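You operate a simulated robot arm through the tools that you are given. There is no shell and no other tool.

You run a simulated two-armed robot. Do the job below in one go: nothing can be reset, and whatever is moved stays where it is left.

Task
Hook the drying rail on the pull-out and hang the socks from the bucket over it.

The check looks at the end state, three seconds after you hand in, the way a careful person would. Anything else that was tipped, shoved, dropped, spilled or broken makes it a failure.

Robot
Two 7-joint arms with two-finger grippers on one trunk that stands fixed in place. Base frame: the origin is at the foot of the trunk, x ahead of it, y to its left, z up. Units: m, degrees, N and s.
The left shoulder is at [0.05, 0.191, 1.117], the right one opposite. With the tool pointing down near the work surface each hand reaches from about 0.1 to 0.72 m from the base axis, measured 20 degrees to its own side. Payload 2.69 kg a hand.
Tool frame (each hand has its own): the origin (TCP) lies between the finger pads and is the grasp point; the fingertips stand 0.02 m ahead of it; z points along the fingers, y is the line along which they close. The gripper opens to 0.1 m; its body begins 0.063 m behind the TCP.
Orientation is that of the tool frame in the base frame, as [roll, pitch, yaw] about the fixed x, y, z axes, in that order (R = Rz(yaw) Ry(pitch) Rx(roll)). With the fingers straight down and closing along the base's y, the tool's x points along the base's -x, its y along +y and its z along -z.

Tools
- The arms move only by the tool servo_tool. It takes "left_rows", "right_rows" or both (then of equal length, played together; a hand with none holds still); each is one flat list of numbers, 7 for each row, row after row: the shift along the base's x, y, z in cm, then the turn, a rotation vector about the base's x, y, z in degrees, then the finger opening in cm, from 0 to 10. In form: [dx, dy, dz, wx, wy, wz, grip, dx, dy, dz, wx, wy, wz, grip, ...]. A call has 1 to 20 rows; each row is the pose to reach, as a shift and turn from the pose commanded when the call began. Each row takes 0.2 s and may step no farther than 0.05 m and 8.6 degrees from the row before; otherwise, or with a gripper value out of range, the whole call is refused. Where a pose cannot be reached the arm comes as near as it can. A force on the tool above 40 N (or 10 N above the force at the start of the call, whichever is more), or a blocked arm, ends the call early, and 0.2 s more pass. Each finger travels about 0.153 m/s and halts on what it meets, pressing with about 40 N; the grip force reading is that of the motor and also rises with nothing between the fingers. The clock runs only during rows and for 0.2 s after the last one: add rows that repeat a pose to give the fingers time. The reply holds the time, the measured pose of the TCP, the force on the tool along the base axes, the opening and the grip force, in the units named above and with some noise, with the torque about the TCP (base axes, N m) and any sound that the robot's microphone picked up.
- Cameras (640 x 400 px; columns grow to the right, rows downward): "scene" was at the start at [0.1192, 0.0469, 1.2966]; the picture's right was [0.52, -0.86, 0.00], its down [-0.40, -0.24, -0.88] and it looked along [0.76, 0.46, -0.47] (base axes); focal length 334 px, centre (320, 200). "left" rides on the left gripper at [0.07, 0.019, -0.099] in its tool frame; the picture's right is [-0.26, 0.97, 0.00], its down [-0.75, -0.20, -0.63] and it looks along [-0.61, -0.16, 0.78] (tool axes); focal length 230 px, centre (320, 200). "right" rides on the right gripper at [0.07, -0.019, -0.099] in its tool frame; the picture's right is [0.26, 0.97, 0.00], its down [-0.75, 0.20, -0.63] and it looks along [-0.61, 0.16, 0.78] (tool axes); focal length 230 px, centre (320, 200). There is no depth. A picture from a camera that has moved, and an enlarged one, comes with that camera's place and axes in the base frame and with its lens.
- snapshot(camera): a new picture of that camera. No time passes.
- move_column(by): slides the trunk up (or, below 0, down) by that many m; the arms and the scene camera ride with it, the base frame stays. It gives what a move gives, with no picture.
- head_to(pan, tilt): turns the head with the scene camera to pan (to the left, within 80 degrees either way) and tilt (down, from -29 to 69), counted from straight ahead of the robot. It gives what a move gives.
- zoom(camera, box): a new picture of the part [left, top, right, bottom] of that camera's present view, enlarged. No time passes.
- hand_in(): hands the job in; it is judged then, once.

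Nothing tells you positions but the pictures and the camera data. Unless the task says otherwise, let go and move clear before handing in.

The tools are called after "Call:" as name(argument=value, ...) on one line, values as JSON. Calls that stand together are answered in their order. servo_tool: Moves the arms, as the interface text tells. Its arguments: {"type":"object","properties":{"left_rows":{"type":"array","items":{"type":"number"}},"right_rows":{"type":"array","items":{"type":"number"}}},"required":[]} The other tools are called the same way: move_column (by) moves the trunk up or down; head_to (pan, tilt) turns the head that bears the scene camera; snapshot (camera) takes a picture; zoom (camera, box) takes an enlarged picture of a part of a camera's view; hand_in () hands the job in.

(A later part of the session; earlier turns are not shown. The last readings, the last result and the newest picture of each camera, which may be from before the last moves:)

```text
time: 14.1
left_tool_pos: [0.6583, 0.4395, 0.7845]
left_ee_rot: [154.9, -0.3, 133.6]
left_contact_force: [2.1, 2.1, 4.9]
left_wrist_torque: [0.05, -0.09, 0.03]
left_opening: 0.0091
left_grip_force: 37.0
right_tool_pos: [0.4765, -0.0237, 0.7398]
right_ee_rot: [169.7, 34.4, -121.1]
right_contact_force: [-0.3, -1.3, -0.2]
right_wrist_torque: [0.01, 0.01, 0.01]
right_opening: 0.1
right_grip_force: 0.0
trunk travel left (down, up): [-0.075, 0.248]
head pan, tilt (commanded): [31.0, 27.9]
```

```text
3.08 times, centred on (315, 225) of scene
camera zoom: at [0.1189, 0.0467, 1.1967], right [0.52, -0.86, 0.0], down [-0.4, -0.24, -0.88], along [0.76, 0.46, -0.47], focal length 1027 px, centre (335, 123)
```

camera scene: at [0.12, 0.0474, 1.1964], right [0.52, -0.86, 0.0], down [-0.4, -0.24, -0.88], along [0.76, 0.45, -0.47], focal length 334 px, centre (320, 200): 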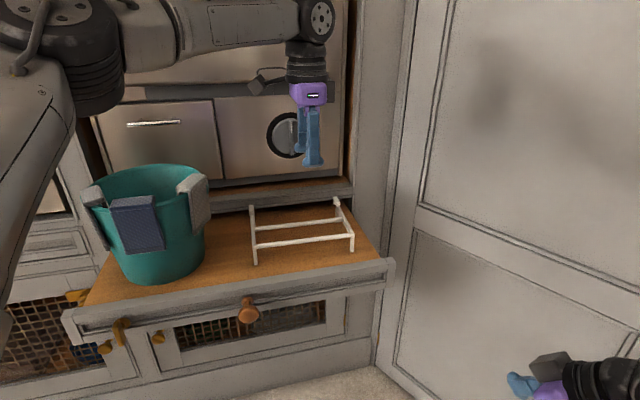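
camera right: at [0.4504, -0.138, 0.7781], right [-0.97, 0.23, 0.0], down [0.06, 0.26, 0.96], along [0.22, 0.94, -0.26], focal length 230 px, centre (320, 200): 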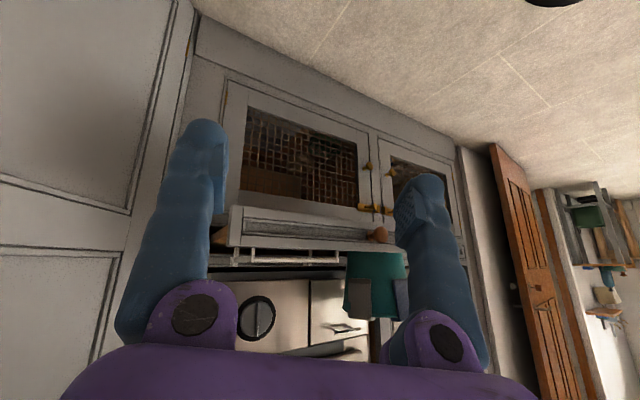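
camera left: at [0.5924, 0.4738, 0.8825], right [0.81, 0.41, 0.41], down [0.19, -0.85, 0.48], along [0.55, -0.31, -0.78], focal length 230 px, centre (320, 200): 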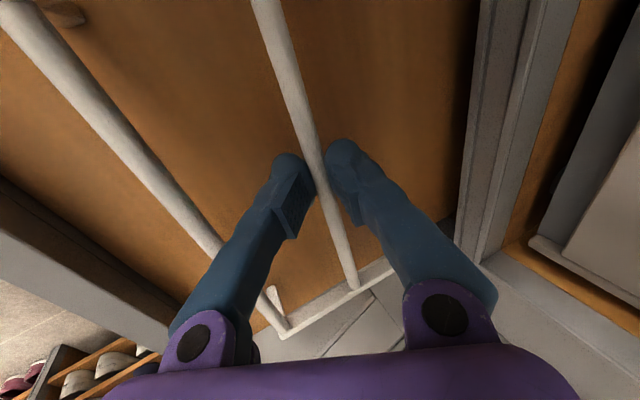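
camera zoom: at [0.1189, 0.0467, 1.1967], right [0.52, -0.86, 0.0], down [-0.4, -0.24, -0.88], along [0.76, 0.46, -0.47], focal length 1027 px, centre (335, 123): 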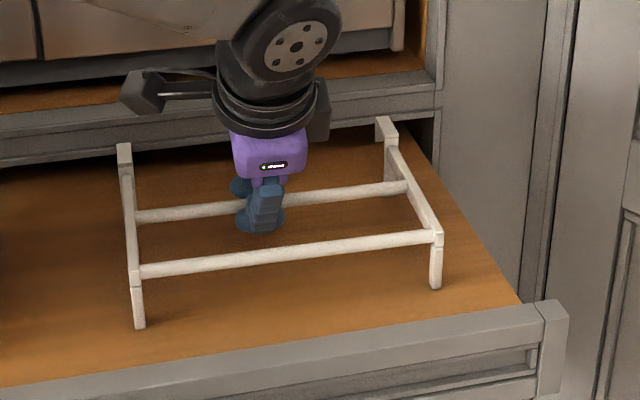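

The rod is gripped (opening 9 mm, 37 N). I'll lift a little and check that the rail stays level.

Call:
servo_tool(left_rows=[0, 0, 1, 0, 0, 0, 0, 0, 0, 2, 0, 0, 0, 0, -0.3, -0.3, 3, 0, 0, 0, 0, -0.6, -0.6, 4, 0, 0, 0, 0])

Call:
snapshot(camera="left")

Call:
zoom(camera="scene", box=[230, 150, 400, 290])

Call:
zoom(camera="right", box=[200, 180, 420, 320])

```text
time: 15.1
left_tool_pos: [0.6514, 0.4345, 0.8225]
left_ee_rot: [155.0, -0.4, 133.6]
left_contact_force: [-0.3, 0.4, -0.1]
left_wrist_torque: [0.0, 0.01, 0.02]
left_opening: 0.0
left_grip_force: 29.5
right_tool_pos: [0.4755, -0.0248, 0.7397]
right_ee_rot: [169.7, 34.4, -121.2]
right_contact_force: [0.2, -0.2, -0.3]
right_wrist_torque: [-0.02, 0.03, -0.01]
right_opening: 0.1001
right_grip_force: 0.1
trunk travel left (down, up): [-0.075, 0.248]
head pan, tilt (commanded): [31.0, 27.9]
```

```text
taken
camera left: at [0.5856, 0.4675, 0.9213], right [0.81, 0.41, 0.41], down [0.2, -0.85, 0.48], along [0.55, -0.31, -0.78], focal length 230 px, centre (320, 200)
```

left: 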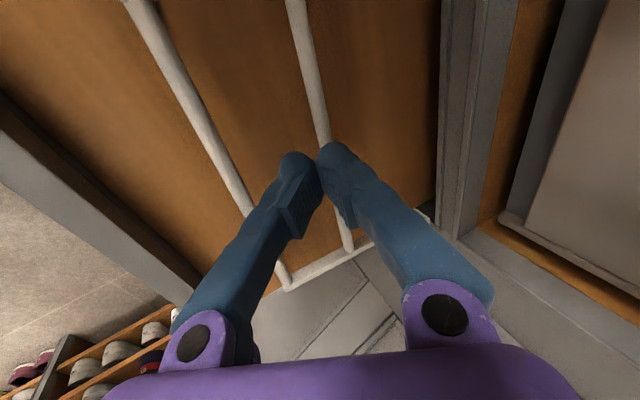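

```text
2.86 times, centred on (315, 220) of scene
camera zoom: at [0.1191, 0.0468, 1.1966], right [0.52, -0.86, 0.0], down [-0.4, -0.24, -0.88], along [0.76, 0.46, -0.47], focal length 953 px, centre (334, 143)
```

zoom: 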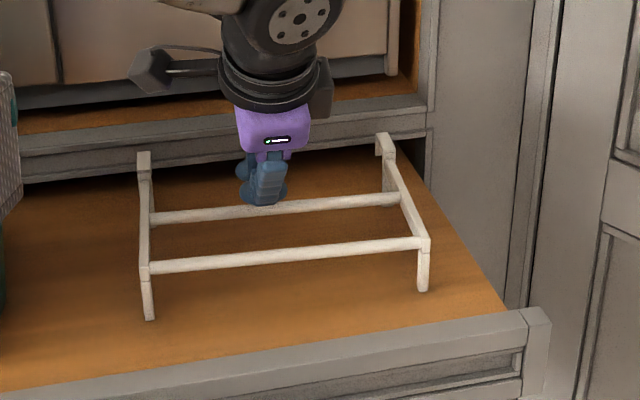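

```text
2.86 times, centred on (310, 250) of right
camera zoom: at [0.4499, -0.1383, 0.7785], right [-0.97, 0.23, 0.0], down [0.06, 0.26, 0.96], along [0.22, 0.94, -0.26], focal length 657 px, centre (349, 57)
```

zoom: 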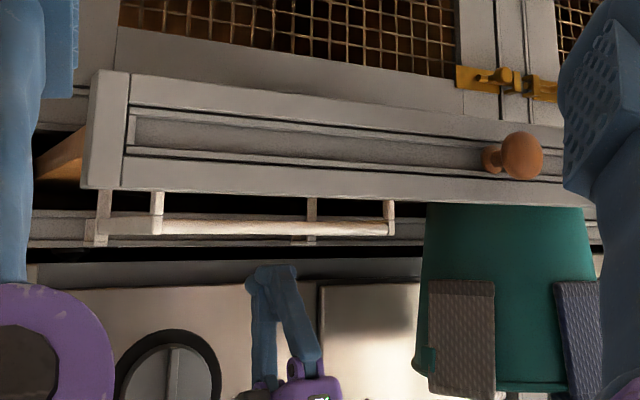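

The rod slipped out because it was only at the fingertips, and the rail is still standing on the board about 7 mm further back. The front rod is well within reach. I'll grip that deeply, drag the rail about 4.5 cm closer along the board, then regrasp the back rod properly.

Call:
servo_tool(left_rows=[-1.5, -1.5, 4.5, 0, 0, 0, 3, -2.5, -2.7, 4, -4.6, 4.6, 0, 4.5, -4, -4.25, 2.1, -9.2, 9.2, 0, 4.5])

Call:
snapshot(camera="left")

Call:
zoom(camera="scene", box=[230, 150, 400, 290])

```text
time: 15.9
left_tool_pos: [0.6112, 0.3901, 0.844]
left_ee_rot: [168.1, -0.1, 133.5]
left_contact_force: [0.0, -0.2, 0.2]
left_wrist_torque: [-0.01, 0.02, 0.02]
left_opening: 0.045
left_grip_force: 0.1
right_tool_pos: [0.4762, -0.0233, 0.7401]
right_ee_rot: [169.7, 34.4, -121.2]
right_contact_force: [-0.3, 0.7, 0.0]
right_wrist_torque: [-0.02, -0.01, -0.01]
right_opening: 0.0999
right_grip_force: 0.1
trunk travel left (down, up): [-0.075, 0.248]
head pan, tilt (commanded): [31.0, 27.9]
```

```text
taken
camera left: at [0.5618, 0.4397, 0.9451], right [0.86, 0.46, 0.2], down [0.28, -0.77, 0.57], along [0.42, -0.44, -0.79], focal length 230 px, centre (320, 200)
```

left: 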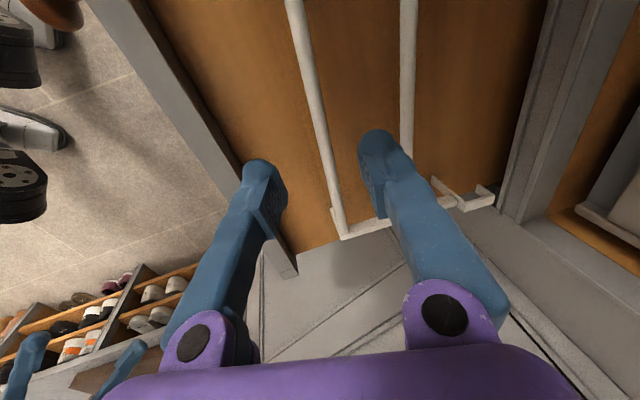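

```text
2.86 times, centred on (315, 220) of scene
camera zoom: at [0.1195, 0.0471, 1.1966], right [0.52, -0.86, 0.0], down [-0.4, -0.24, -0.88], along [0.76, 0.45, -0.47], focal length 953 px, centre (334, 143)
```

zoom: 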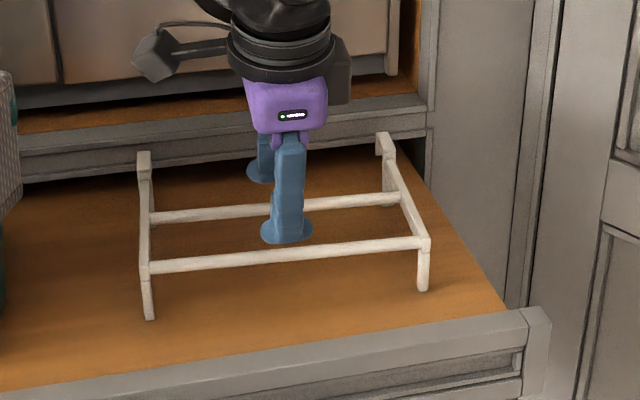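

Call:
servo_tool(left_rows=[0.4, 0.4, -2.4, 0, 0, 0, 4.5, 0.8, 0.8, -4.8, 0, 0, 0, 4.5, 1.2, 1.2, -7.2, 0, 0, 0, 4.5])

Call:
snapshot(camera="left")

```text
time: 16.7
left_tool_pos: [0.6245, 0.3994, 0.7711]
left_ee_rot: [168.0, -0.1, 133.4]
left_contact_force: [-0.4, 1.0, 0.3]
left_wrist_torque: [0.01, -0.03, -0.01]
left_opening: 0.045
left_grip_force: 0.0
right_tool_pos: [0.477, -0.0231, 0.7398]
right_ee_rot: [169.8, 34.4, -121.2]
right_contact_force: [-0.8, 0.0, -0.8]
right_wrist_torque: [0.01, 0.01, -0.01]
right_opening: 0.1
right_grip_force: 0.1
trunk travel left (down, up): [-0.075, 0.248]
head pan, tilt (commanded): [31.0, 27.9]
```

```text
taken
camera left: at [0.5754, 0.4491, 0.8715], right [0.86, 0.46, 0.2], down [0.28, -0.77, 0.57], along [0.42, -0.44, -0.79], focal length 230 px, centre (320, 200)
```

left: 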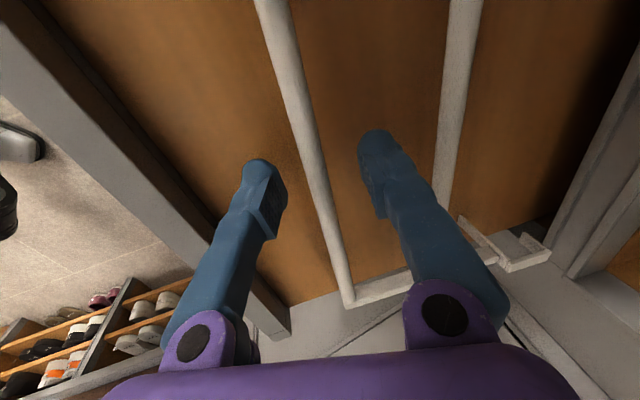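

The front rod is centred at the grasp point. Closing on it.

Call:
servo_tool(left_rows=[0, 0, 0, 0, 0, 0, 3, 0, 0, 0, 0, 0, 0, 2, 0, 0, 0, 0, 0, 0, 1.2, 0, 0, 0, 0, 0, 0, 0.5, 0, 0, 0, 0, 0, 0, 0, 0, 0, 0, 0, 0, 0, 0])

Call:
snapshot(camera="left")

```text
time: 18.1
left_tool_pos: [0.6236, 0.4008, 0.7698]
left_ee_rot: [168.0, -0.1, 133.6]
left_contact_force: [0.7, 0.4, 0.2]
left_wrist_torque: [0.11, 0.11, -0.05]
left_opening: 0.0061
left_grip_force: 30.7
right_tool_pos: [0.4764, -0.025, 0.7402]
right_ee_rot: [169.6, 34.3, -121.2]
right_contact_force: [0.1, -0.1, 0.0]
right_wrist_torque: [-0.01, 0.0, -0.02]
right_opening: 0.1001
right_grip_force: 0.0
trunk travel left (down, up): [-0.075, 0.248]
head pan, tilt (commanded): [31.0, 27.9]
```

```text
taken
camera left: at [0.5753, 0.4492, 0.8715], right [0.86, 0.46, 0.2], down [0.28, -0.77, 0.57], along [0.42, -0.44, -0.79], focal length 230 px, centre (320, 200)
```

left: 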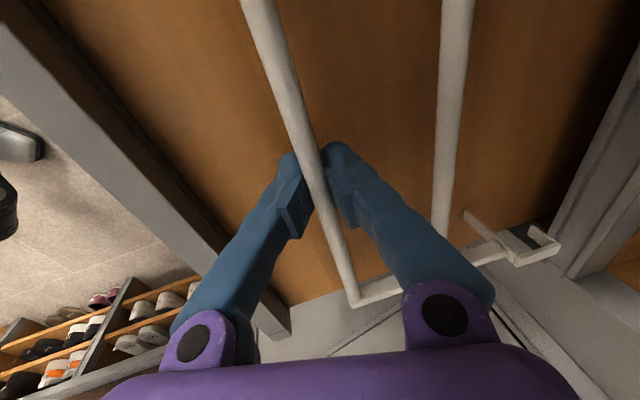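

Gripped, and the rail has aligned itself with the fingers. Dragging it 4.5 cm toward me, with its front feet just unloaded.

Call:
servo_tool(left_rows=[0, 0, 0.3, 0, 0, 0, 0, -0.5, -0.5, 0.3, 0, 0, 0.3, 0, -1.0, -1.0, 0.3, 0, 0, 0.6, 0, -1.5, -1.5, 0.3, 0, 0, 0.9, 0, -2.0, -2.0, 0.3, 0, 0, 1.2, 0, -2.6, -2.6, 0.3, 0, 0, 1.5, 0, -3.2, -3.2, 0.3, 0, 0, 1.5, 0, -3.2, -3.2, 0.3, 0, 0, 1.5, 0])

Call:
snapshot(camera="left")

Call:
zoom(camera="scene", box=[230, 150, 400, 290])

```text
time: 19.9
left_tool_pos: [0.5916, 0.3714, 0.7747]
left_ee_rot: [168.0, -0.1, 135.1]
left_contact_force: [-0.4, 0.3, -1.5]
left_wrist_torque: [0.06, 0.08, -0.03]
left_opening: 0.0056
left_grip_force: 30.8
right_tool_pos: [0.4768, -0.0241, 0.7388]
right_ee_rot: [169.7, 34.5, -121.2]
right_contact_force: [0.0, 1.3, 0.0]
right_wrist_torque: [0.0, 0.02, -0.01]
right_opening: 0.1002
right_grip_force: 0.0
trunk travel left (down, up): [-0.075, 0.248]
head pan, tilt (commanded): [31.0, 27.9]
```

```text
taken
camera left: at [0.5405, 0.4199, 0.8758], right [0.85, 0.49, 0.2], down [0.3, -0.76, 0.57], along [0.43, -0.43, -0.79], focal length 230 px, centre (320, 200)
```

left: 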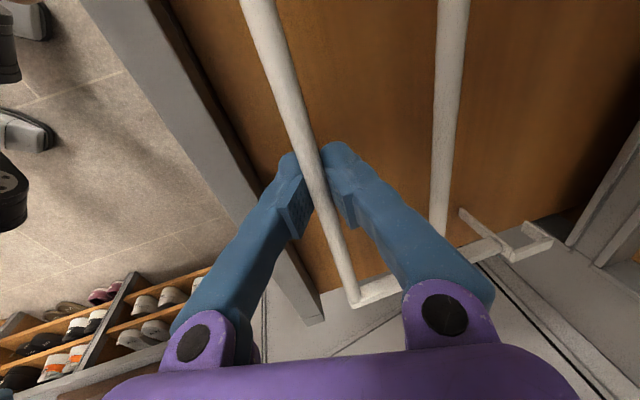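

```text
2.86 times, centred on (315, 220) of scene
camera zoom: at [0.1194, 0.047, 1.1966], right [0.52, -0.86, 0.0], down [-0.4, -0.24, -0.88], along [0.76, 0.46, -0.47], focal length 953 px, centre (334, 143)
```

zoom: 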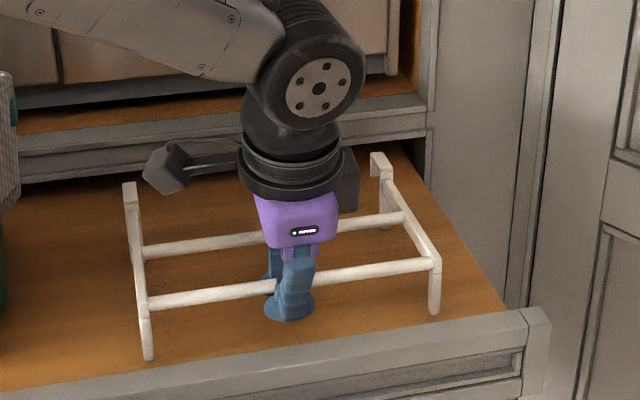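

The rail is dragged and parallel to the lip. I'll test a small lift from here to see whether it stays level.

Call:
servo_tool(left_rows=[0, 0, 0.7, 0, 0, 0, 0, 0, 0, 1.4, 0, 0, 0, 0, 0, 0, 2, 0, 0, 0, 0, 0, 0, 2, 0, 0, 0, 0])

Call:
snapshot(camera="left")

Call:
zoom(camera="scene", box=[230, 150, 400, 290])

Call:
zoom(camera="right", box=[200, 180, 420, 320])

```text
time: 20.9
left_tool_pos: [0.591, 0.3711, 0.7965]
left_ee_rot: [168.0, -0.1, 135.0]
left_contact_force: [0.8, 0.4, -1.6]
left_wrist_torque: [0.07, 0.09, 0.0]
left_opening: 0.0058
left_grip_force: 29.9
right_tool_pos: [0.4758, -0.0244, 0.7394]
right_ee_rot: [169.7, 34.4, -121.2]
right_contact_force: [0.3, -0.1, 0.4]
right_wrist_torque: [-0.03, -0.04, -0.01]
right_opening: 0.1002
right_grip_force: 0.1
trunk travel left (down, up): [-0.075, 0.248]
head pan, tilt (commanded): [31.0, 27.9]
```

```text
taken
camera left: at [0.5405, 0.4198, 0.8974], right [0.85, 0.49, 0.2], down [0.3, -0.76, 0.57], along [0.43, -0.43, -0.79], focal length 230 px, centre (320, 200)
```

left: 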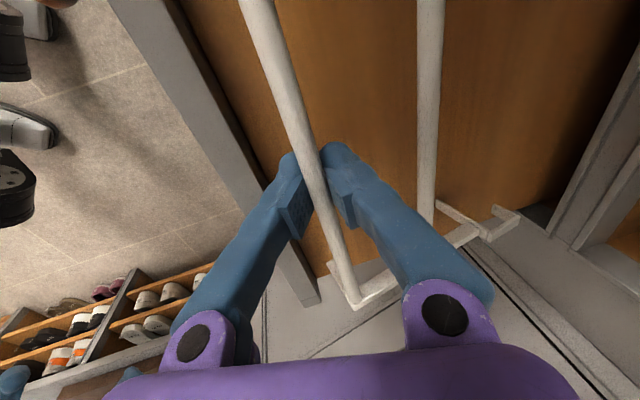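

```text
2.86 times, centred on (315, 220) of scene
camera zoom: at [0.1194, 0.047, 1.1966], right [0.52, -0.86, 0.0], down [-0.4, -0.24, -0.88], along [0.76, 0.46, -0.47], focal length 953 px, centre (334, 143)
```

zoom: 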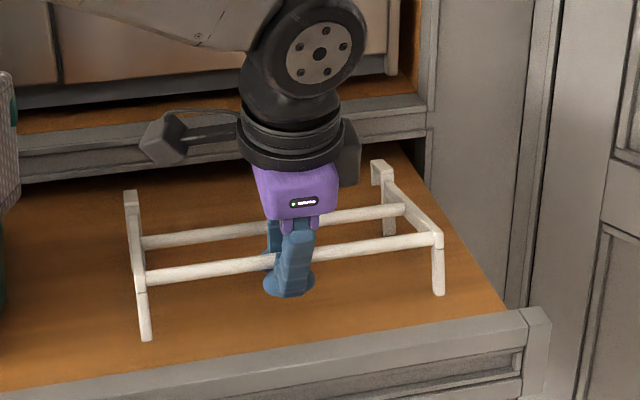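

```text
2.86 times, centred on (310, 250) of right
camera zoom: at [0.45, -0.1382, 0.7784], right [-0.97, 0.23, 0.0], down [0.06, 0.26, 0.96], along [0.22, 0.94, -0.26], focal length 657 px, centre (349, 57)
```

zoom: 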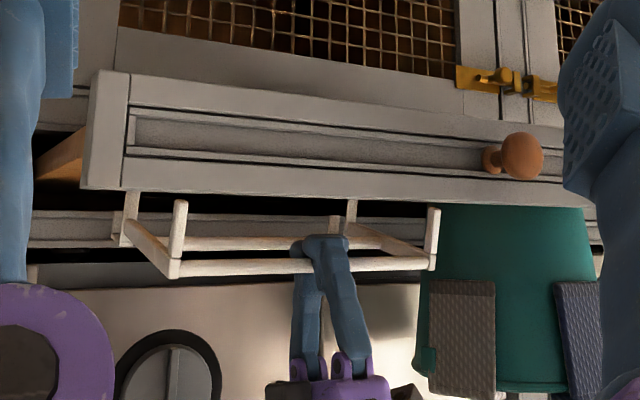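

As expected, gripping the front rod lets the heavier rear droop. I'll lower it back down, release, and regrasp the back rod, which is now comfortably in reach.

Call:
servo_tool(left_rows=[0, 0, -0.8, 0, 0, 0, 0, 0, 0, -1.6, 0, 0, 0, 0, 0, 0, -2.3, 0, 0, 0, 0, 0, 0, -2.3, 0, 0, 0, 1.5, 0, 0, -2.3, 0, 0, 0, 3, 0, 0, -2.3, 0, 0, 0, 4.5, -0.4, -0.4, 0.6, 0, 0, 0, 4.5, -0.9, -0.9, 3.6, 0, 0, 0, 4.5, 1, 0.7, 5, 0, 0, 0, 4.5, 4.4, 3.25, 3.6, 0, 0, 0, 4.5])

Call:
snapshot(camera="left")

Call:
zoom(camera="scene", box=[230, 150, 400, 290])

```text
time: 23.1
left_tool_pos: [0.632, 0.4062, 0.8258]
left_ee_rot: [168.0, -0.1, 135.0]
left_contact_force: [0.0, -0.5, 0.3]
left_wrist_torque: [-0.05, 0.01, 0.0]
left_opening: 0.0449
left_grip_force: 0.1
right_tool_pos: [0.4772, -0.0247, 0.74]
right_ee_rot: [169.8, 34.4, -121.2]
right_contact_force: [0.1, -0.9, -0.2]
right_wrist_torque: [-0.02, 0.04, 0.03]
right_opening: 0.1001
right_grip_force: 0.0
trunk travel left (down, up): [-0.075, 0.248]
head pan, tilt (commanded): [31.0, 27.9]
```

```text
taken
camera left: at [0.5826, 0.4534, 0.9279], right [0.85, 0.49, 0.2], down [0.3, -0.76, 0.57], along [0.43, -0.43, -0.79], focal length 230 px, centre (320, 200)
```

left: 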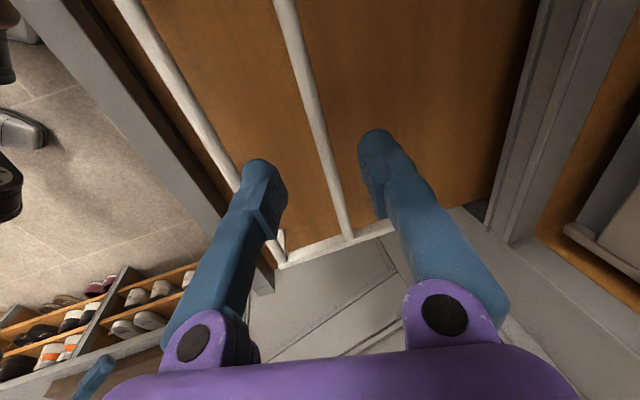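

```text
2.86 times, centred on (315, 220) of scene
camera zoom: at [0.1195, 0.0471, 1.1965], right [0.52, -0.86, 0.0], down [-0.4, -0.24, -0.88], along [0.76, 0.45, -0.47], focal length 953 px, centre (334, 143)
```

zoom: 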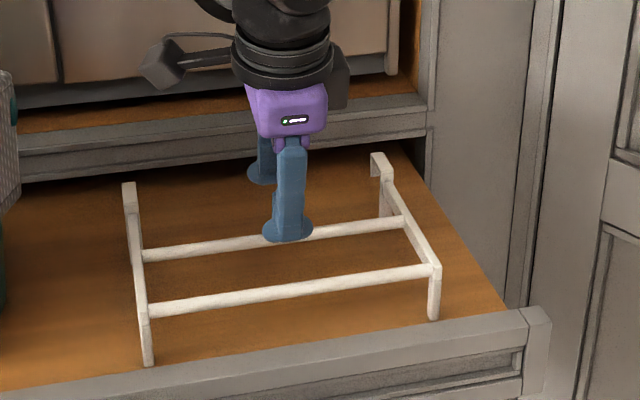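

Aligned with the back rod. Descending onto it.

Call:
servo_tool(left_rows=[0.4, 0.4, -2.7, 0, 0, 0, 4.5, 0.85, 0.85, -5.4, 0, 0, 0, 4.5])

Call:
snapshot(camera="left")

```text
time: 23.7
left_tool_pos: [0.6327, 0.4148, 0.7769]
left_ee_rot: [167.9, 0.0, 135.1]
left_contact_force: [0.3, 0.2, -0.7]
left_wrist_torque: [-0.02, 0.01, -0.02]
left_opening: 0.0452
left_grip_force: 0.2
left hand out of reach, approached as far as the arm can: row 2
right_tool_pos: [0.4768, -0.0228, 0.7406]
right_ee_rot: [169.7, 34.4, -121.3]
right_contact_force: [-0.1, 0.2, 0.4]
right_wrist_torque: [-0.02, 0.0, 0.02]
right_opening: 0.1
right_grip_force: 0.1
trunk travel left (down, up): [-0.075, 0.248]
head pan, tilt (commanded): [31.0, 27.9]
```

```text
taken
camera left: at [0.5811, 0.4638, 0.8791], right [0.85, 0.49, 0.2], down [0.3, -0.76, 0.57], along [0.43, -0.43, -0.79], focal length 230 px, centre (320, 200)
```

left: 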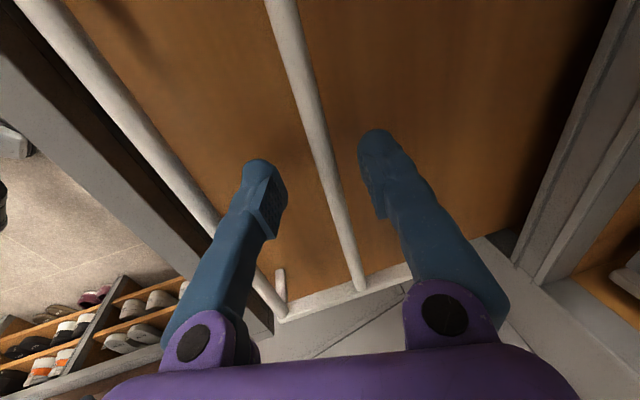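

The rod is level with the pads, just 7 mm off-centre. Closing will slide the rail that little bit toward me, clear of the lip. Closing slowly.

Call:
servo_tool(left_rows=[0, 0, 0, 0, 0, 0, 3.5, 0, 0, 0, 0, 0, 0, 2.7, 0, 0, 0, 0, 0, 0, 2, 0, 0, 0, 0, 0, 0, 1.4, 0, 0, 0, 0, 0, 0, 0.9, 0, 0, 0, 0, 0, 0, 0.4, 0, 0, 0, 0, 0, 0, 0, 0, 0, 0, 0, 0, 0, 0])

Call:
snapshot(camera="left")

Call:
zoom(camera="scene", box=[230, 150, 400, 290])

```text
time: 25.5
left_tool_pos: [0.6317, 0.4149, 0.7783]
left_ee_rot: [168.0, 0.0, 135.0]
left_contact_force: [0.2, 0.7, 0.9]
left_wrist_torque: [0.0, -0.03, -0.01]
left_opening: 0.0082
left_grip_force: 36.3
right_tool_pos: [0.476, -0.0251, 0.74]
right_ee_rot: [169.7, 34.4, -121.2]
right_contact_force: [1.2, -0.5, 1.1]
right_wrist_torque: [0.01, -0.02, -0.01]
right_opening: 0.1
right_grip_force: 0.1
trunk travel left (down, up): [-0.075, 0.248]
head pan, tilt (commanded): [31.0, 27.9]
```

```text
taken
camera left: at [0.581, 0.4634, 0.8794], right [0.85, 0.49, 0.2], down [0.3, -0.76, 0.57], along [0.43, -0.43, -0.79], focal length 230 px, centre (320, 200)
```

left: 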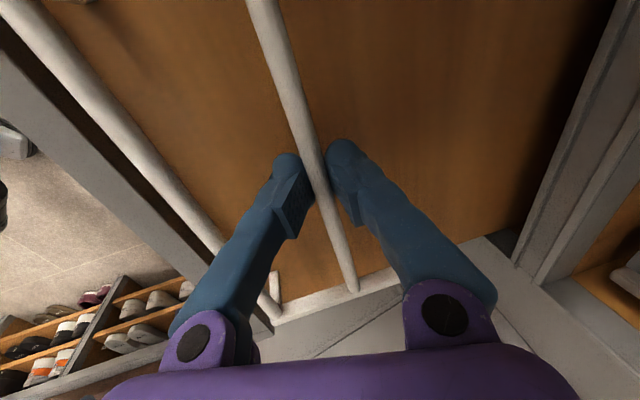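

```text
2.86 times, centred on (315, 220) of scene
camera zoom: at [0.1193, 0.0469, 1.1966], right [0.52, -0.86, 0.0], down [-0.4, -0.24, -0.88], along [0.76, 0.46, -0.47], focal length 953 px, centre (334, 143)
```

zoom: 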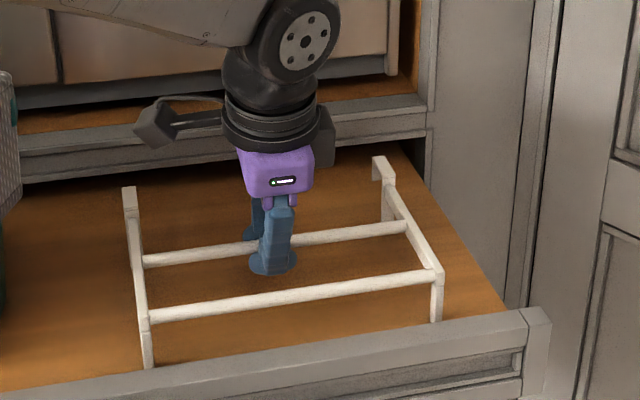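

The grip is a bit shallow. I'll reopen slightly, lower the trunk by 1 cm so the rod sits deeper in the pads, and close again.

Call:
servo_tool(left_rows=[0, 0, 0, 0, 0, 0, 1.5, 0, 0, 0, 0, 0, 0, 3, 0, 0, 0, 0, 0, 0, 3])

Call:
move_column(by=-0.01)

Call:
servo_tool(left_rows=[0, 0, 0, 0, 0, 0, 2, 0, 0, 0, 0, 0, 0, 1.4, 0, 0, 0, 0, 0, 0, 0.9, 0, 0, 0, 0, 0, 0, 0.4, 0, 0, 0, 0, 0, 0, 0, 0, 0, 0, 0, 0, 0, 0, 0, 0, 0, 0, 0, 0, 0])

Call:
snapshot(camera="left")

```text
time: 26.3
left_tool_pos: [0.6323, 0.4149, 0.7785]
left_ee_rot: [168.0, 0.0, 135.0]
left_contact_force: [0.3, 0.4, -0.7]
left_wrist_torque: [-0.04, 0.02, 0.03]
left_opening: 0.0301
left_grip_force: 0.0
right_tool_pos: [0.4777, -0.0244, 0.7402]
right_ee_rot: [169.7, 34.4, -121.2]
right_contact_force: [0.1, -0.4, 0.3]
right_wrist_torque: [-0.03, 0.02, 0.02]
right_opening: 0.1002
right_grip_force: 0.0
trunk travel left (down, up): [-0.075, 0.248]
head pan, tilt (commanded): [31.0, 27.9]
```

```text
time: 26.9
left_tool_pos: [0.6313, 0.4141, 0.7683]
left_ee_rot: [168.0, 0.0, 135.0]
left_contact_force: [-0.4, -0.1, -0.2]
left_wrist_torque: [-0.02, 0.0, 0.01]
left_opening: 0.03
left_grip_force: 0.2
right_tool_pos: [0.4758, -0.0241, 0.73]
right_ee_rot: [169.7, 34.4, -121.2]
right_contact_force: [-0.9, 0.4, -0.5]
right_wrist_torque: [-0.01, 0.03, -0.03]
right_opening: 0.0999
right_grip_force: 0.0
trunk travel left (down, up): [-0.065, 0.258]
head pan, tilt (commanded): [31.0, 27.9]
```

```text
time: 28.5
left_tool_pos: [0.6316, 0.4162, 0.7678]
left_ee_rot: [168.0, 0.1, 134.9]
left_contact_force: [-0.7, 0.2, 0.8]
left_wrist_torque: [-0.06, -0.03, 0.01]
left_opening: 0.0059
left_grip_force: 30.8
right_tool_pos: [0.4773, -0.0238, 0.7308]
right_ee_rot: [169.6, 34.4, -121.0]
right_contact_force: [0.4, -0.5, -0.2]
right_wrist_torque: [-0.01, 0.0, -0.01]
right_opening: 0.1001
right_grip_force: 0.2
trunk travel left (down, up): [-0.065, 0.258]
head pan, tilt (commanded): [31.0, 27.9]
```

```text
taken
camera left: at [0.581, 0.4634, 0.8695], right [0.85, 0.49, 0.2], down [0.3, -0.76, 0.57], along [0.43, -0.43, -0.79], focal length 230 px, centre (320, 200)
```

left: 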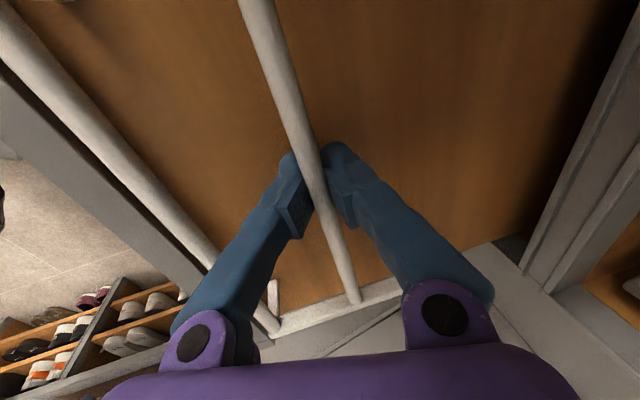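

Deep grip now. Lifting 2 cm to check level.

Call:
servo_tool(left_rows=[0, 0, 0.6, 0, 0, 0, 0, 0, 0, 1.2, 0, 0, 0, 0, 0, 0, 1.8, 0, 0, 0, 0, 0, 0, 2.4, 0, 0, 0, 0, 0, 0, 2.4, 0, 0, 0, 0])

Call:
zoom(camera="scene", box=[230, 150, 400, 290])

Call:
zoom(camera="right", box=[200, 180, 420, 320])

```text
time: 29.7
left_tool_pos: [0.6331, 0.4154, 0.7913]
left_ee_rot: [168.0, 0.0, 135.1]
left_contact_force: [0.0, -0.5, -3.3]
left_wrist_torque: [0.06, -0.01, 0.02]
left_opening: 0.0061
left_grip_force: 29.3
right_tool_pos: [0.4757, -0.0226, 0.7299]
right_ee_rot: [169.8, 34.4, -121.3]
right_contact_force: [0.2, 0.5, -0.3]
right_wrist_torque: [0.01, -0.01, 0.0]
right_opening: 0.0999
right_grip_force: 0.0
trunk travel left (down, up): [-0.065, 0.258]
head pan, tilt (commanded): [31.0, 27.9]
```

```text
2.86 times, centred on (315, 220) of scene
camera zoom: at [0.1194, 0.047, 1.1865], right [0.52, -0.86, 0.0], down [-0.4, -0.24, -0.88], along [0.76, 0.45, -0.47], focal length 953 px, centre (334, 143)
```

zoom: 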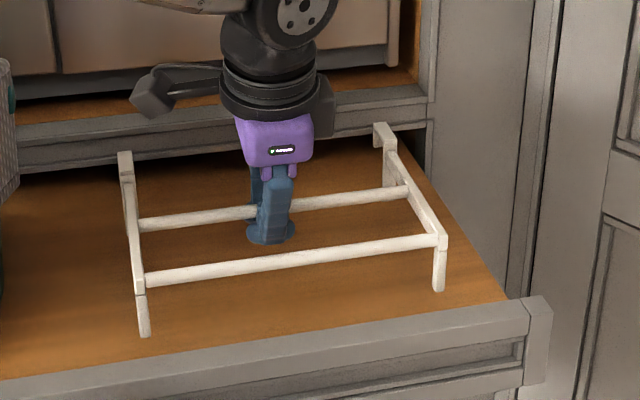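

```text
2.86 times, centred on (310, 250) of right
camera zoom: at [0.4501, -0.1382, 0.7684], right [-0.97, 0.23, 0.0], down [0.06, 0.26, 0.96], along [0.22, 0.94, -0.26], focal length 657 px, centre (349, 57)
```

zoom: 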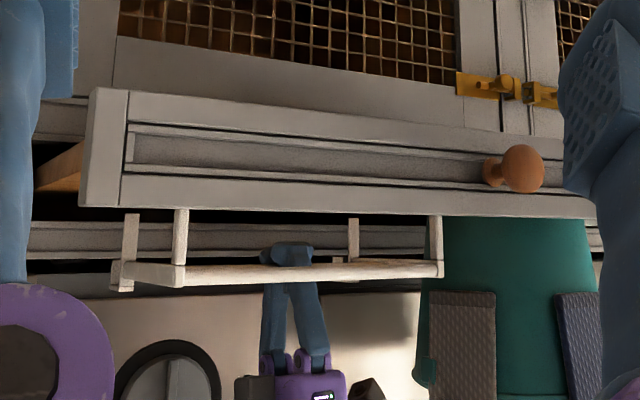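

The rail lifts level with a 3.3 N load. I'll raise it well clear of the lip and carry it most of the way toward me and a little right, so it also clears the knob.

Call:
servo_tool(left_rows=[0, 0, 2, 0, 0, 0, 0, 0, 0, 4, 0, 0, 0, 0, 0, 0, 5.5, 0, 0, 0, 0, -1.4, -2.0, 5.5, 0, 0, 0, 0, -2.9, -4.1, 5.5, 0, 0, 0, 0, -4.3, -6.2, 5.5, 0, 0, 0, 0, -5.8, -8.2, 5.5, 0, 0, 0, 0, -7.2, -10.3, 5.5, 0, 0, 0, 0, -8.6, -12.4, 5.5, 0, 0, 0, 0, -10.1, -14.4, 5.5, 0, 0, 0, 0, -10.1, -14.4, 5.5, 0, 0, 0, 0])

Call:
snapshot(camera="scene")

Call:
snapshot(camera="left")

Call:
snapshot(camera="right")

```text
time: 32.1
left_tool_pos: [0.5321, 0.2684, 0.8476]
left_ee_rot: [168.0, 0.0, 135.1]
left_contact_force: [0.7, 0.2, -2.4]
left_wrist_torque: [0.04, -0.04, -0.02]
left_opening: 0.0059
left_grip_force: 29.2
right_tool_pos: [0.4767, -0.0249, 0.7299]
right_ee_rot: [169.7, 34.4, -121.3]
right_contact_force: [-0.5, 0.4, 1.0]
right_wrist_torque: [-0.02, 0.03, 0.0]
right_opening: 0.1002
right_grip_force: 0.1
trunk travel left (down, up): [-0.065, 0.258]
head pan, tilt (commanded): [31.0, 27.9]
```

```text
taken
camera scene: at [0.1193, 0.0469, 1.1866], right [0.52, -0.86, 0.0], down [-0.4, -0.24, -0.88], along [0.76, 0.46, -0.47], focal length 334 px, centre (320, 200)
```

scene: 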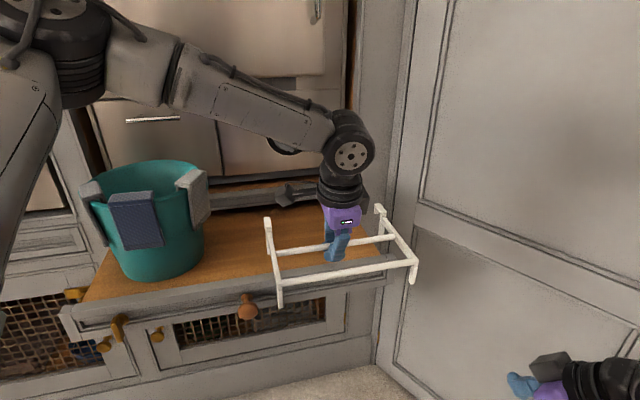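

```text
taken
camera left: at [0.4819, 0.3174, 0.9484], right [0.85, 0.49, 0.2], down [0.3, -0.76, 0.57], along [0.43, -0.43, -0.79], focal length 230 px, centre (320, 200)
```

left: 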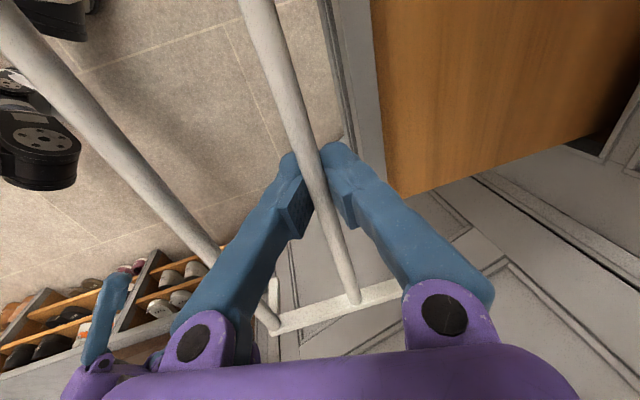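

```text
taken
camera right: at [0.45, -0.1383, 0.7684], right [-0.97, 0.23, 0.0], down [0.06, 0.26, 0.96], along [0.22, 0.94, -0.26], focal length 230 px, centre (320, 200)
```

right: 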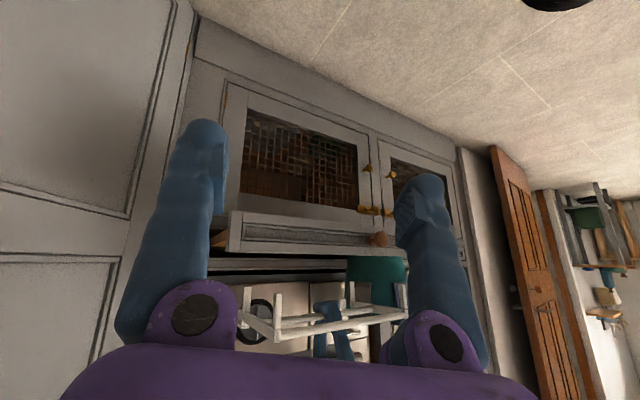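

Call:
zoom(camera="scene", box=[250, 190, 430, 320])

Call:
zoom(camera="right", box=[200, 200, 420, 350])

```text
3.08 times, centred on (340, 255) of scene
camera zoom: at [0.1193, 0.0469, 1.1866], right [0.52, -0.86, 0.0], down [-0.4, -0.24, -0.88], along [0.76, 0.46, -0.47], focal length 1027 px, centre (258, 31)
```

zoom: 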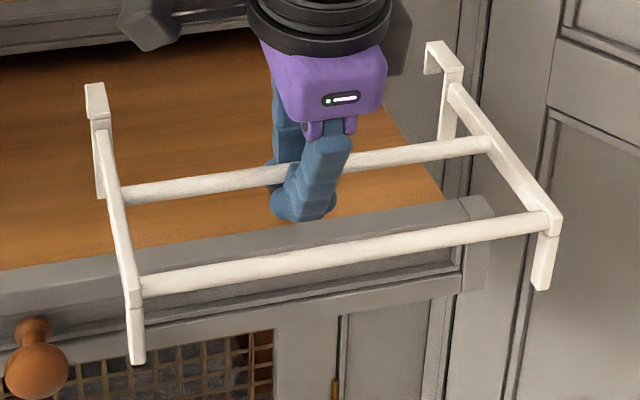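

```text
2.67 times, centred on (310, 275) of right
camera zoom: at [0.45, -0.1383, 0.7684], right [-0.97, 0.23, 0.0], down [0.06, 0.26, 0.96], along [0.22, 0.94, -0.26], focal length 614 px, centre (347, 0)
```

zoom: 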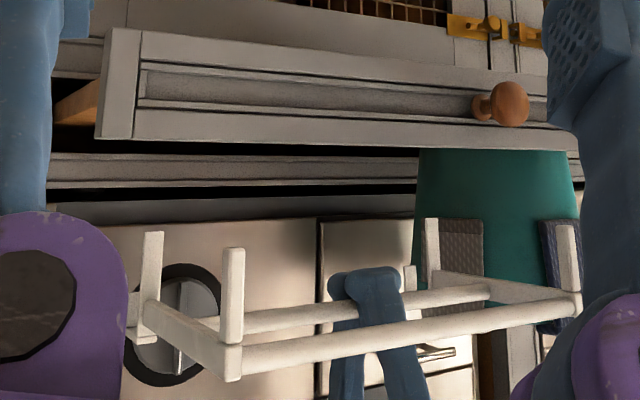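

The rail is level, parallel to the lip and offset clear of the knob. Next I'll bring the posts fully in front of the lip and lower until the post feet are just below the lip top, with the hook tips still above it. There I can compare positions without parallax.

Call:
servo_tool(left_rows=[-0.7, -0.7, 0, 0, 0, 0, 0, -1.4, -1.4, 0, 0, 0, 0, 0, -2.1, -2.1, 0, 0, 0, 0, 0, -2.1, -2.1, -1.3, 0, 0, 0, 0, -2.1, -2.1, -2.6, 0, 0, 0, 0, -2.1, -2.1, -3.9, 0, 0, 0, 0, -2.1, -2.1, -5.2, 0, 0, 0, 0, -2.1, -2.1, -6.2, 0, 0, 0, 0, -2.1, -2.1, -6.2, 0, 0, 0, 0])

Call:
zoom(camera="scene", box=[250, 200, 430, 330])

Call:
snapshot(camera="left")

Call:
zoom(camera="right", box=[200, 200, 420, 350])

```text
time: 34.1
left_tool_pos: [0.5118, 0.2488, 0.7851]
left_ee_rot: [168.0, 0.0, 135.2]
left_contact_force: [0.2, 0.1, -2.0]
left_wrist_torque: [0.03, -0.02, 0.01]
left_opening: 0.0062
left_grip_force: 30.0
right_tool_pos: [0.476, -0.0249, 0.7299]
right_ee_rot: [169.7, 34.3, -121.1]
right_contact_force: [-0.1, -0.5, 0.2]
right_wrist_torque: [-0.02, 0.02, 0.0]
right_opening: 0.1
right_grip_force: 0.1
trunk travel left (down, up): [-0.065, 0.258]
head pan, tilt (commanded): [31.0, 27.9]
```

```text
3.08 times, centred on (340, 265) of scene
camera zoom: at [0.1194, 0.047, 1.1866], right [0.52, -0.86, 0.0], down [-0.4, -0.24, -0.88], along [0.76, 0.46, -0.47], focal length 1027 px, centre (258, 0)
```

zoom: 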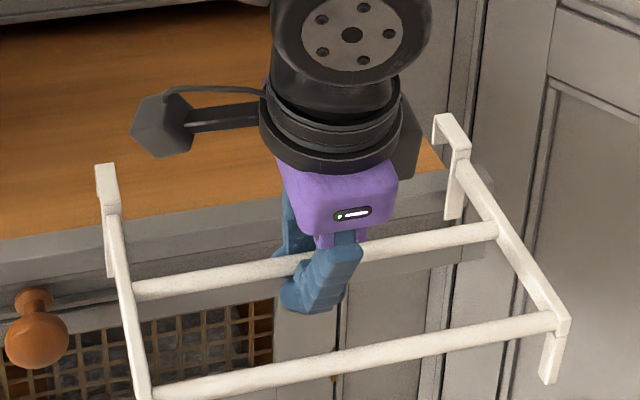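

```text
taken
camera left: at [0.4599, 0.2977, 0.8861], right [0.85, 0.49, 0.2], down [0.3, -0.76, 0.57], along [0.43, -0.43, -0.79], focal length 230 px, centre (320, 200)
```

left: 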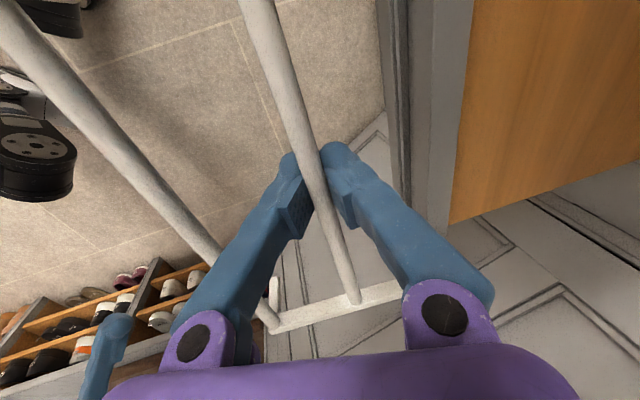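

```text
2.67 times, centred on (310, 275) of right
camera zoom: at [0.4501, -0.1382, 0.7684], right [-0.97, 0.23, 0.0], down [0.06, 0.26, 0.96], along [0.22, 0.94, -0.26], focal length 614 px, centre (347, 0)
```

zoom: 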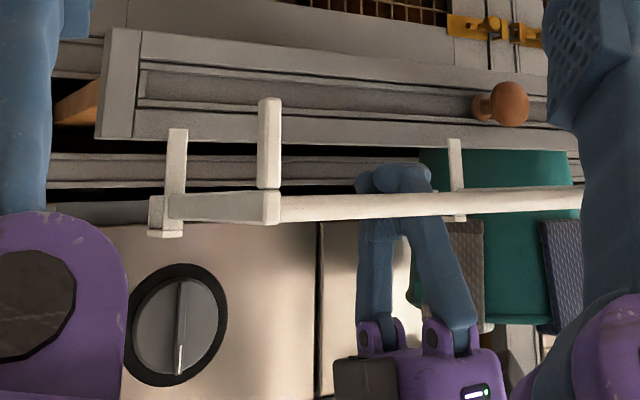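

Call:
zoom(camera="scene", box=[365, 225, 425, 275])

Call:
zoom(camera="scene", box=[255, 240, 315, 300])

```text
8.00 times, centred on (395, 250) of scene
camera zoom: at [0.1194, 0.047, 1.1866], right [0.52, -0.86, 0.0], down [-0.4, -0.24, -0.88], along [0.76, 0.46, -0.47], focal length 2669 px, centre (-280, -200)
```

zoom: 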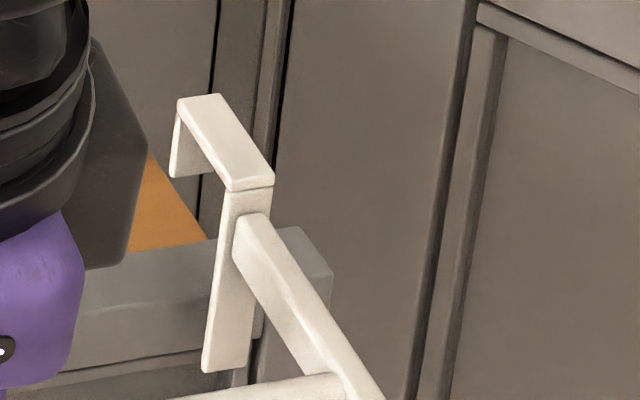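

```text
6.67 times, centred on (285, 270) of scene
camera zoom: at [0.1194, 0.047, 1.1866], right [0.52, -0.86, 0.0], down [-0.4, -0.24, -0.88], along [0.76, 0.46, -0.47], focal length 2224 px, centre (553, -267)
```

zoom: 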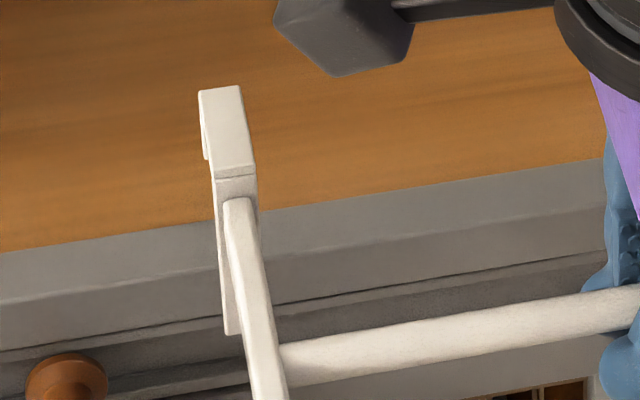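

I can see both hooks clearly; the posts are in front of the lip. I'll lower another 1.5 cm so the hook tips are just above the lip's height, then compare tips and lip at nearly the same level.

Call:
servo_tool(left_rows=[0, 0, -0.5, 0, 0, 0, 0, 0, 0, -1.0, 0, 0, 0, 0, 0, 0, -1.5, 0, 0, 0, 0, 0, 0, -1.5, 0, 0, 0, 0])

Call:
zoom(camera="scene", box=[365, 225, 425, 275])

Call:
zoom(camera="scene", box=[255, 240, 315, 300])

Call:
zoom(camera="right", box=[230, 220, 310, 290])

```text
time: 35.1
left_tool_pos: [0.5107, 0.2503, 0.7687]
left_ee_rot: [168.0, 0.0, 135.0]
left_contact_force: [-0.1, 0.6, -1.9]
left_wrist_torque: [0.02, 0.0, -0.02]
left_opening: 0.006
left_grip_force: 29.9
right_tool_pos: [0.4766, -0.0238, 0.7299]
right_ee_rot: [169.7, 34.4, -121.3]
right_contact_force: [0.3, -0.5, -0.1]
right_wrist_torque: [0.0, -0.01, -0.02]
right_opening: 0.1
right_grip_force: 0.0
trunk travel left (down, up): [-0.065, 0.258]
head pan, tilt (commanded): [31.0, 27.9]
```

```text
8.00 times, centred on (395, 250) of scene
camera zoom: at [0.1194, 0.047, 1.1866], right [0.52, -0.86, 0.0], down [-0.4, -0.24, -0.88], along [0.76, 0.46, -0.47], focal length 2669 px, centre (-280, -200)
```

zoom: 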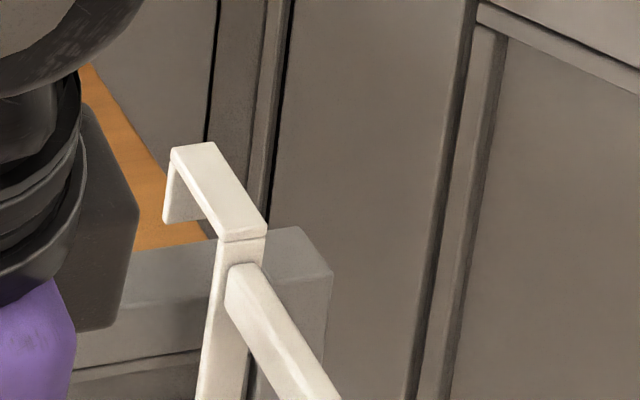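

```text
6.67 times, centred on (285, 270) of scene
camera zoom: at [0.1194, 0.047, 1.1866], right [0.52, -0.86, 0.0], down [-0.4, -0.24, -0.88], along [0.76, 0.46, -0.47], focal length 2224 px, centre (553, -267)
```

zoom: 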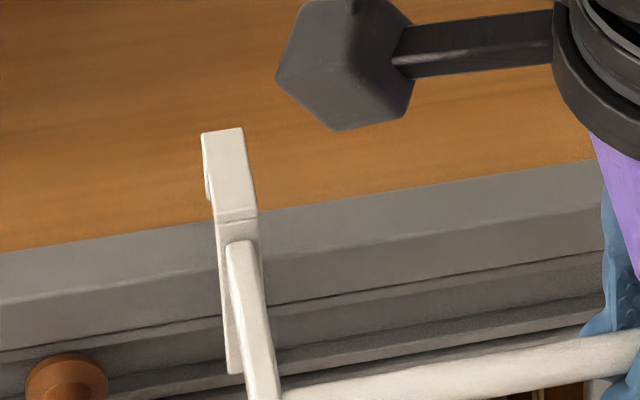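

```text
5.71 times, centred on (270, 255) of right
camera zoom: at [0.4501, -0.1382, 0.7684], right [-0.97, 0.23, 0.0], down [0.06, 0.26, 0.96], along [0.22, 0.94, -0.26], focal length 1315 px, centre (606, -114)
```

zoom: 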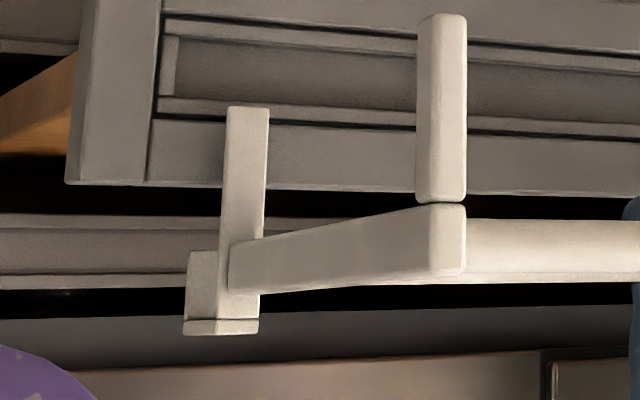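

The hook tips are 1.9 cm above the lip and currently over its middle, at d≈0.630 against a lip back edge of 0.643. The posts are about 2 cm in front of it, and both hooks are parallel to the lip. I need about 1.65 cm toward the cabinet to centre the hooks.

Call:
servo_tool(left_rows=[0.4, 0.4, 0, 0, 0, 0, 0, 0.8, 0.8, 0, 0, 0, 0, 0, 1.17, 1.17, 0, 0, 0, 0, 0, 1.17, 1.17, -0.6, 0, 0, 0, 0, 1.17, 1.17, -1.2, 0, 0, 0, 0, 1.17, 1.17, -1.2, 0, 0, 0, 0])

Call:
zoom(camera="scene", box=[365, 225, 425, 275])

Call:
zoom(camera="scene", box=[255, 240, 315, 300])

Call:
zoom(camera="right", box=[230, 220, 310, 290])

```text
time: 36.5
left_tool_pos: [0.521, 0.2614, 0.7574]
left_ee_rot: [167.9, 0.0, 134.9]
left_contact_force: [0.3, 0.1, -2.1]
left_wrist_torque: [0.06, -0.03, -0.02]
left_opening: 0.0062
left_grip_force: 29.8
right_tool_pos: [0.4773, -0.0245, 0.7299]
right_ee_rot: [169.7, 34.4, -121.2]
right_contact_force: [-0.8, 0.5, 0.3]
right_wrist_torque: [0.02, 0.01, 0.01]
right_opening: 0.0998
right_grip_force: 0.0
trunk travel left (down, up): [-0.065, 0.258]
head pan, tilt (commanded): [31.0, 27.9]
```

```text
8.00 times, centred on (395, 250) of scene
camera zoom: at [0.1194, 0.047, 1.1866], right [0.52, -0.86, 0.0], down [-0.4, -0.24, -0.88], along [0.76, 0.46, -0.47], focal length 2669 px, centre (-280, -200)
```

zoom: 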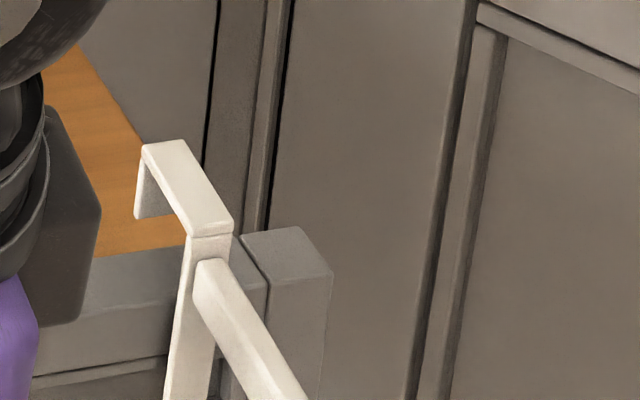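

```text
6.67 times, centred on (285, 270) of scene
camera zoom: at [0.1194, 0.047, 1.1866], right [0.52, -0.86, 0.0], down [-0.4, -0.24, -0.88], along [0.76, 0.46, -0.47], focal length 2224 px, centre (553, -267)
```

zoom: 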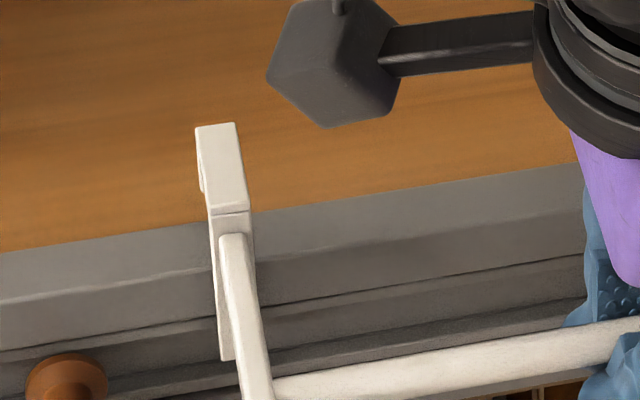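

```text
5.71 times, centred on (270, 255) of right
camera zoom: at [0.4501, -0.1382, 0.7684], right [-0.97, 0.23, 0.0], down [0.06, 0.26, 0.96], along [0.22, 0.94, -0.26], focal length 1315 px, centre (606, -114)
```

zoom: 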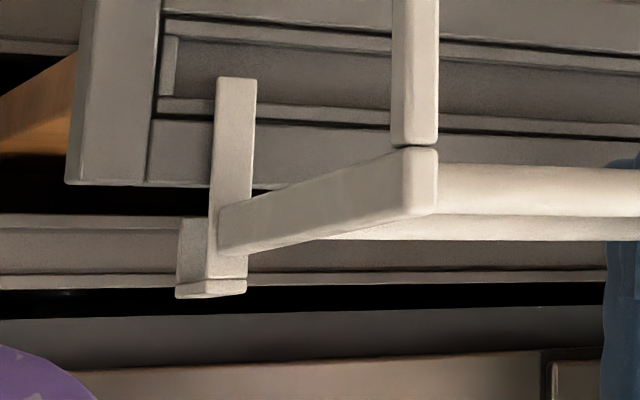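

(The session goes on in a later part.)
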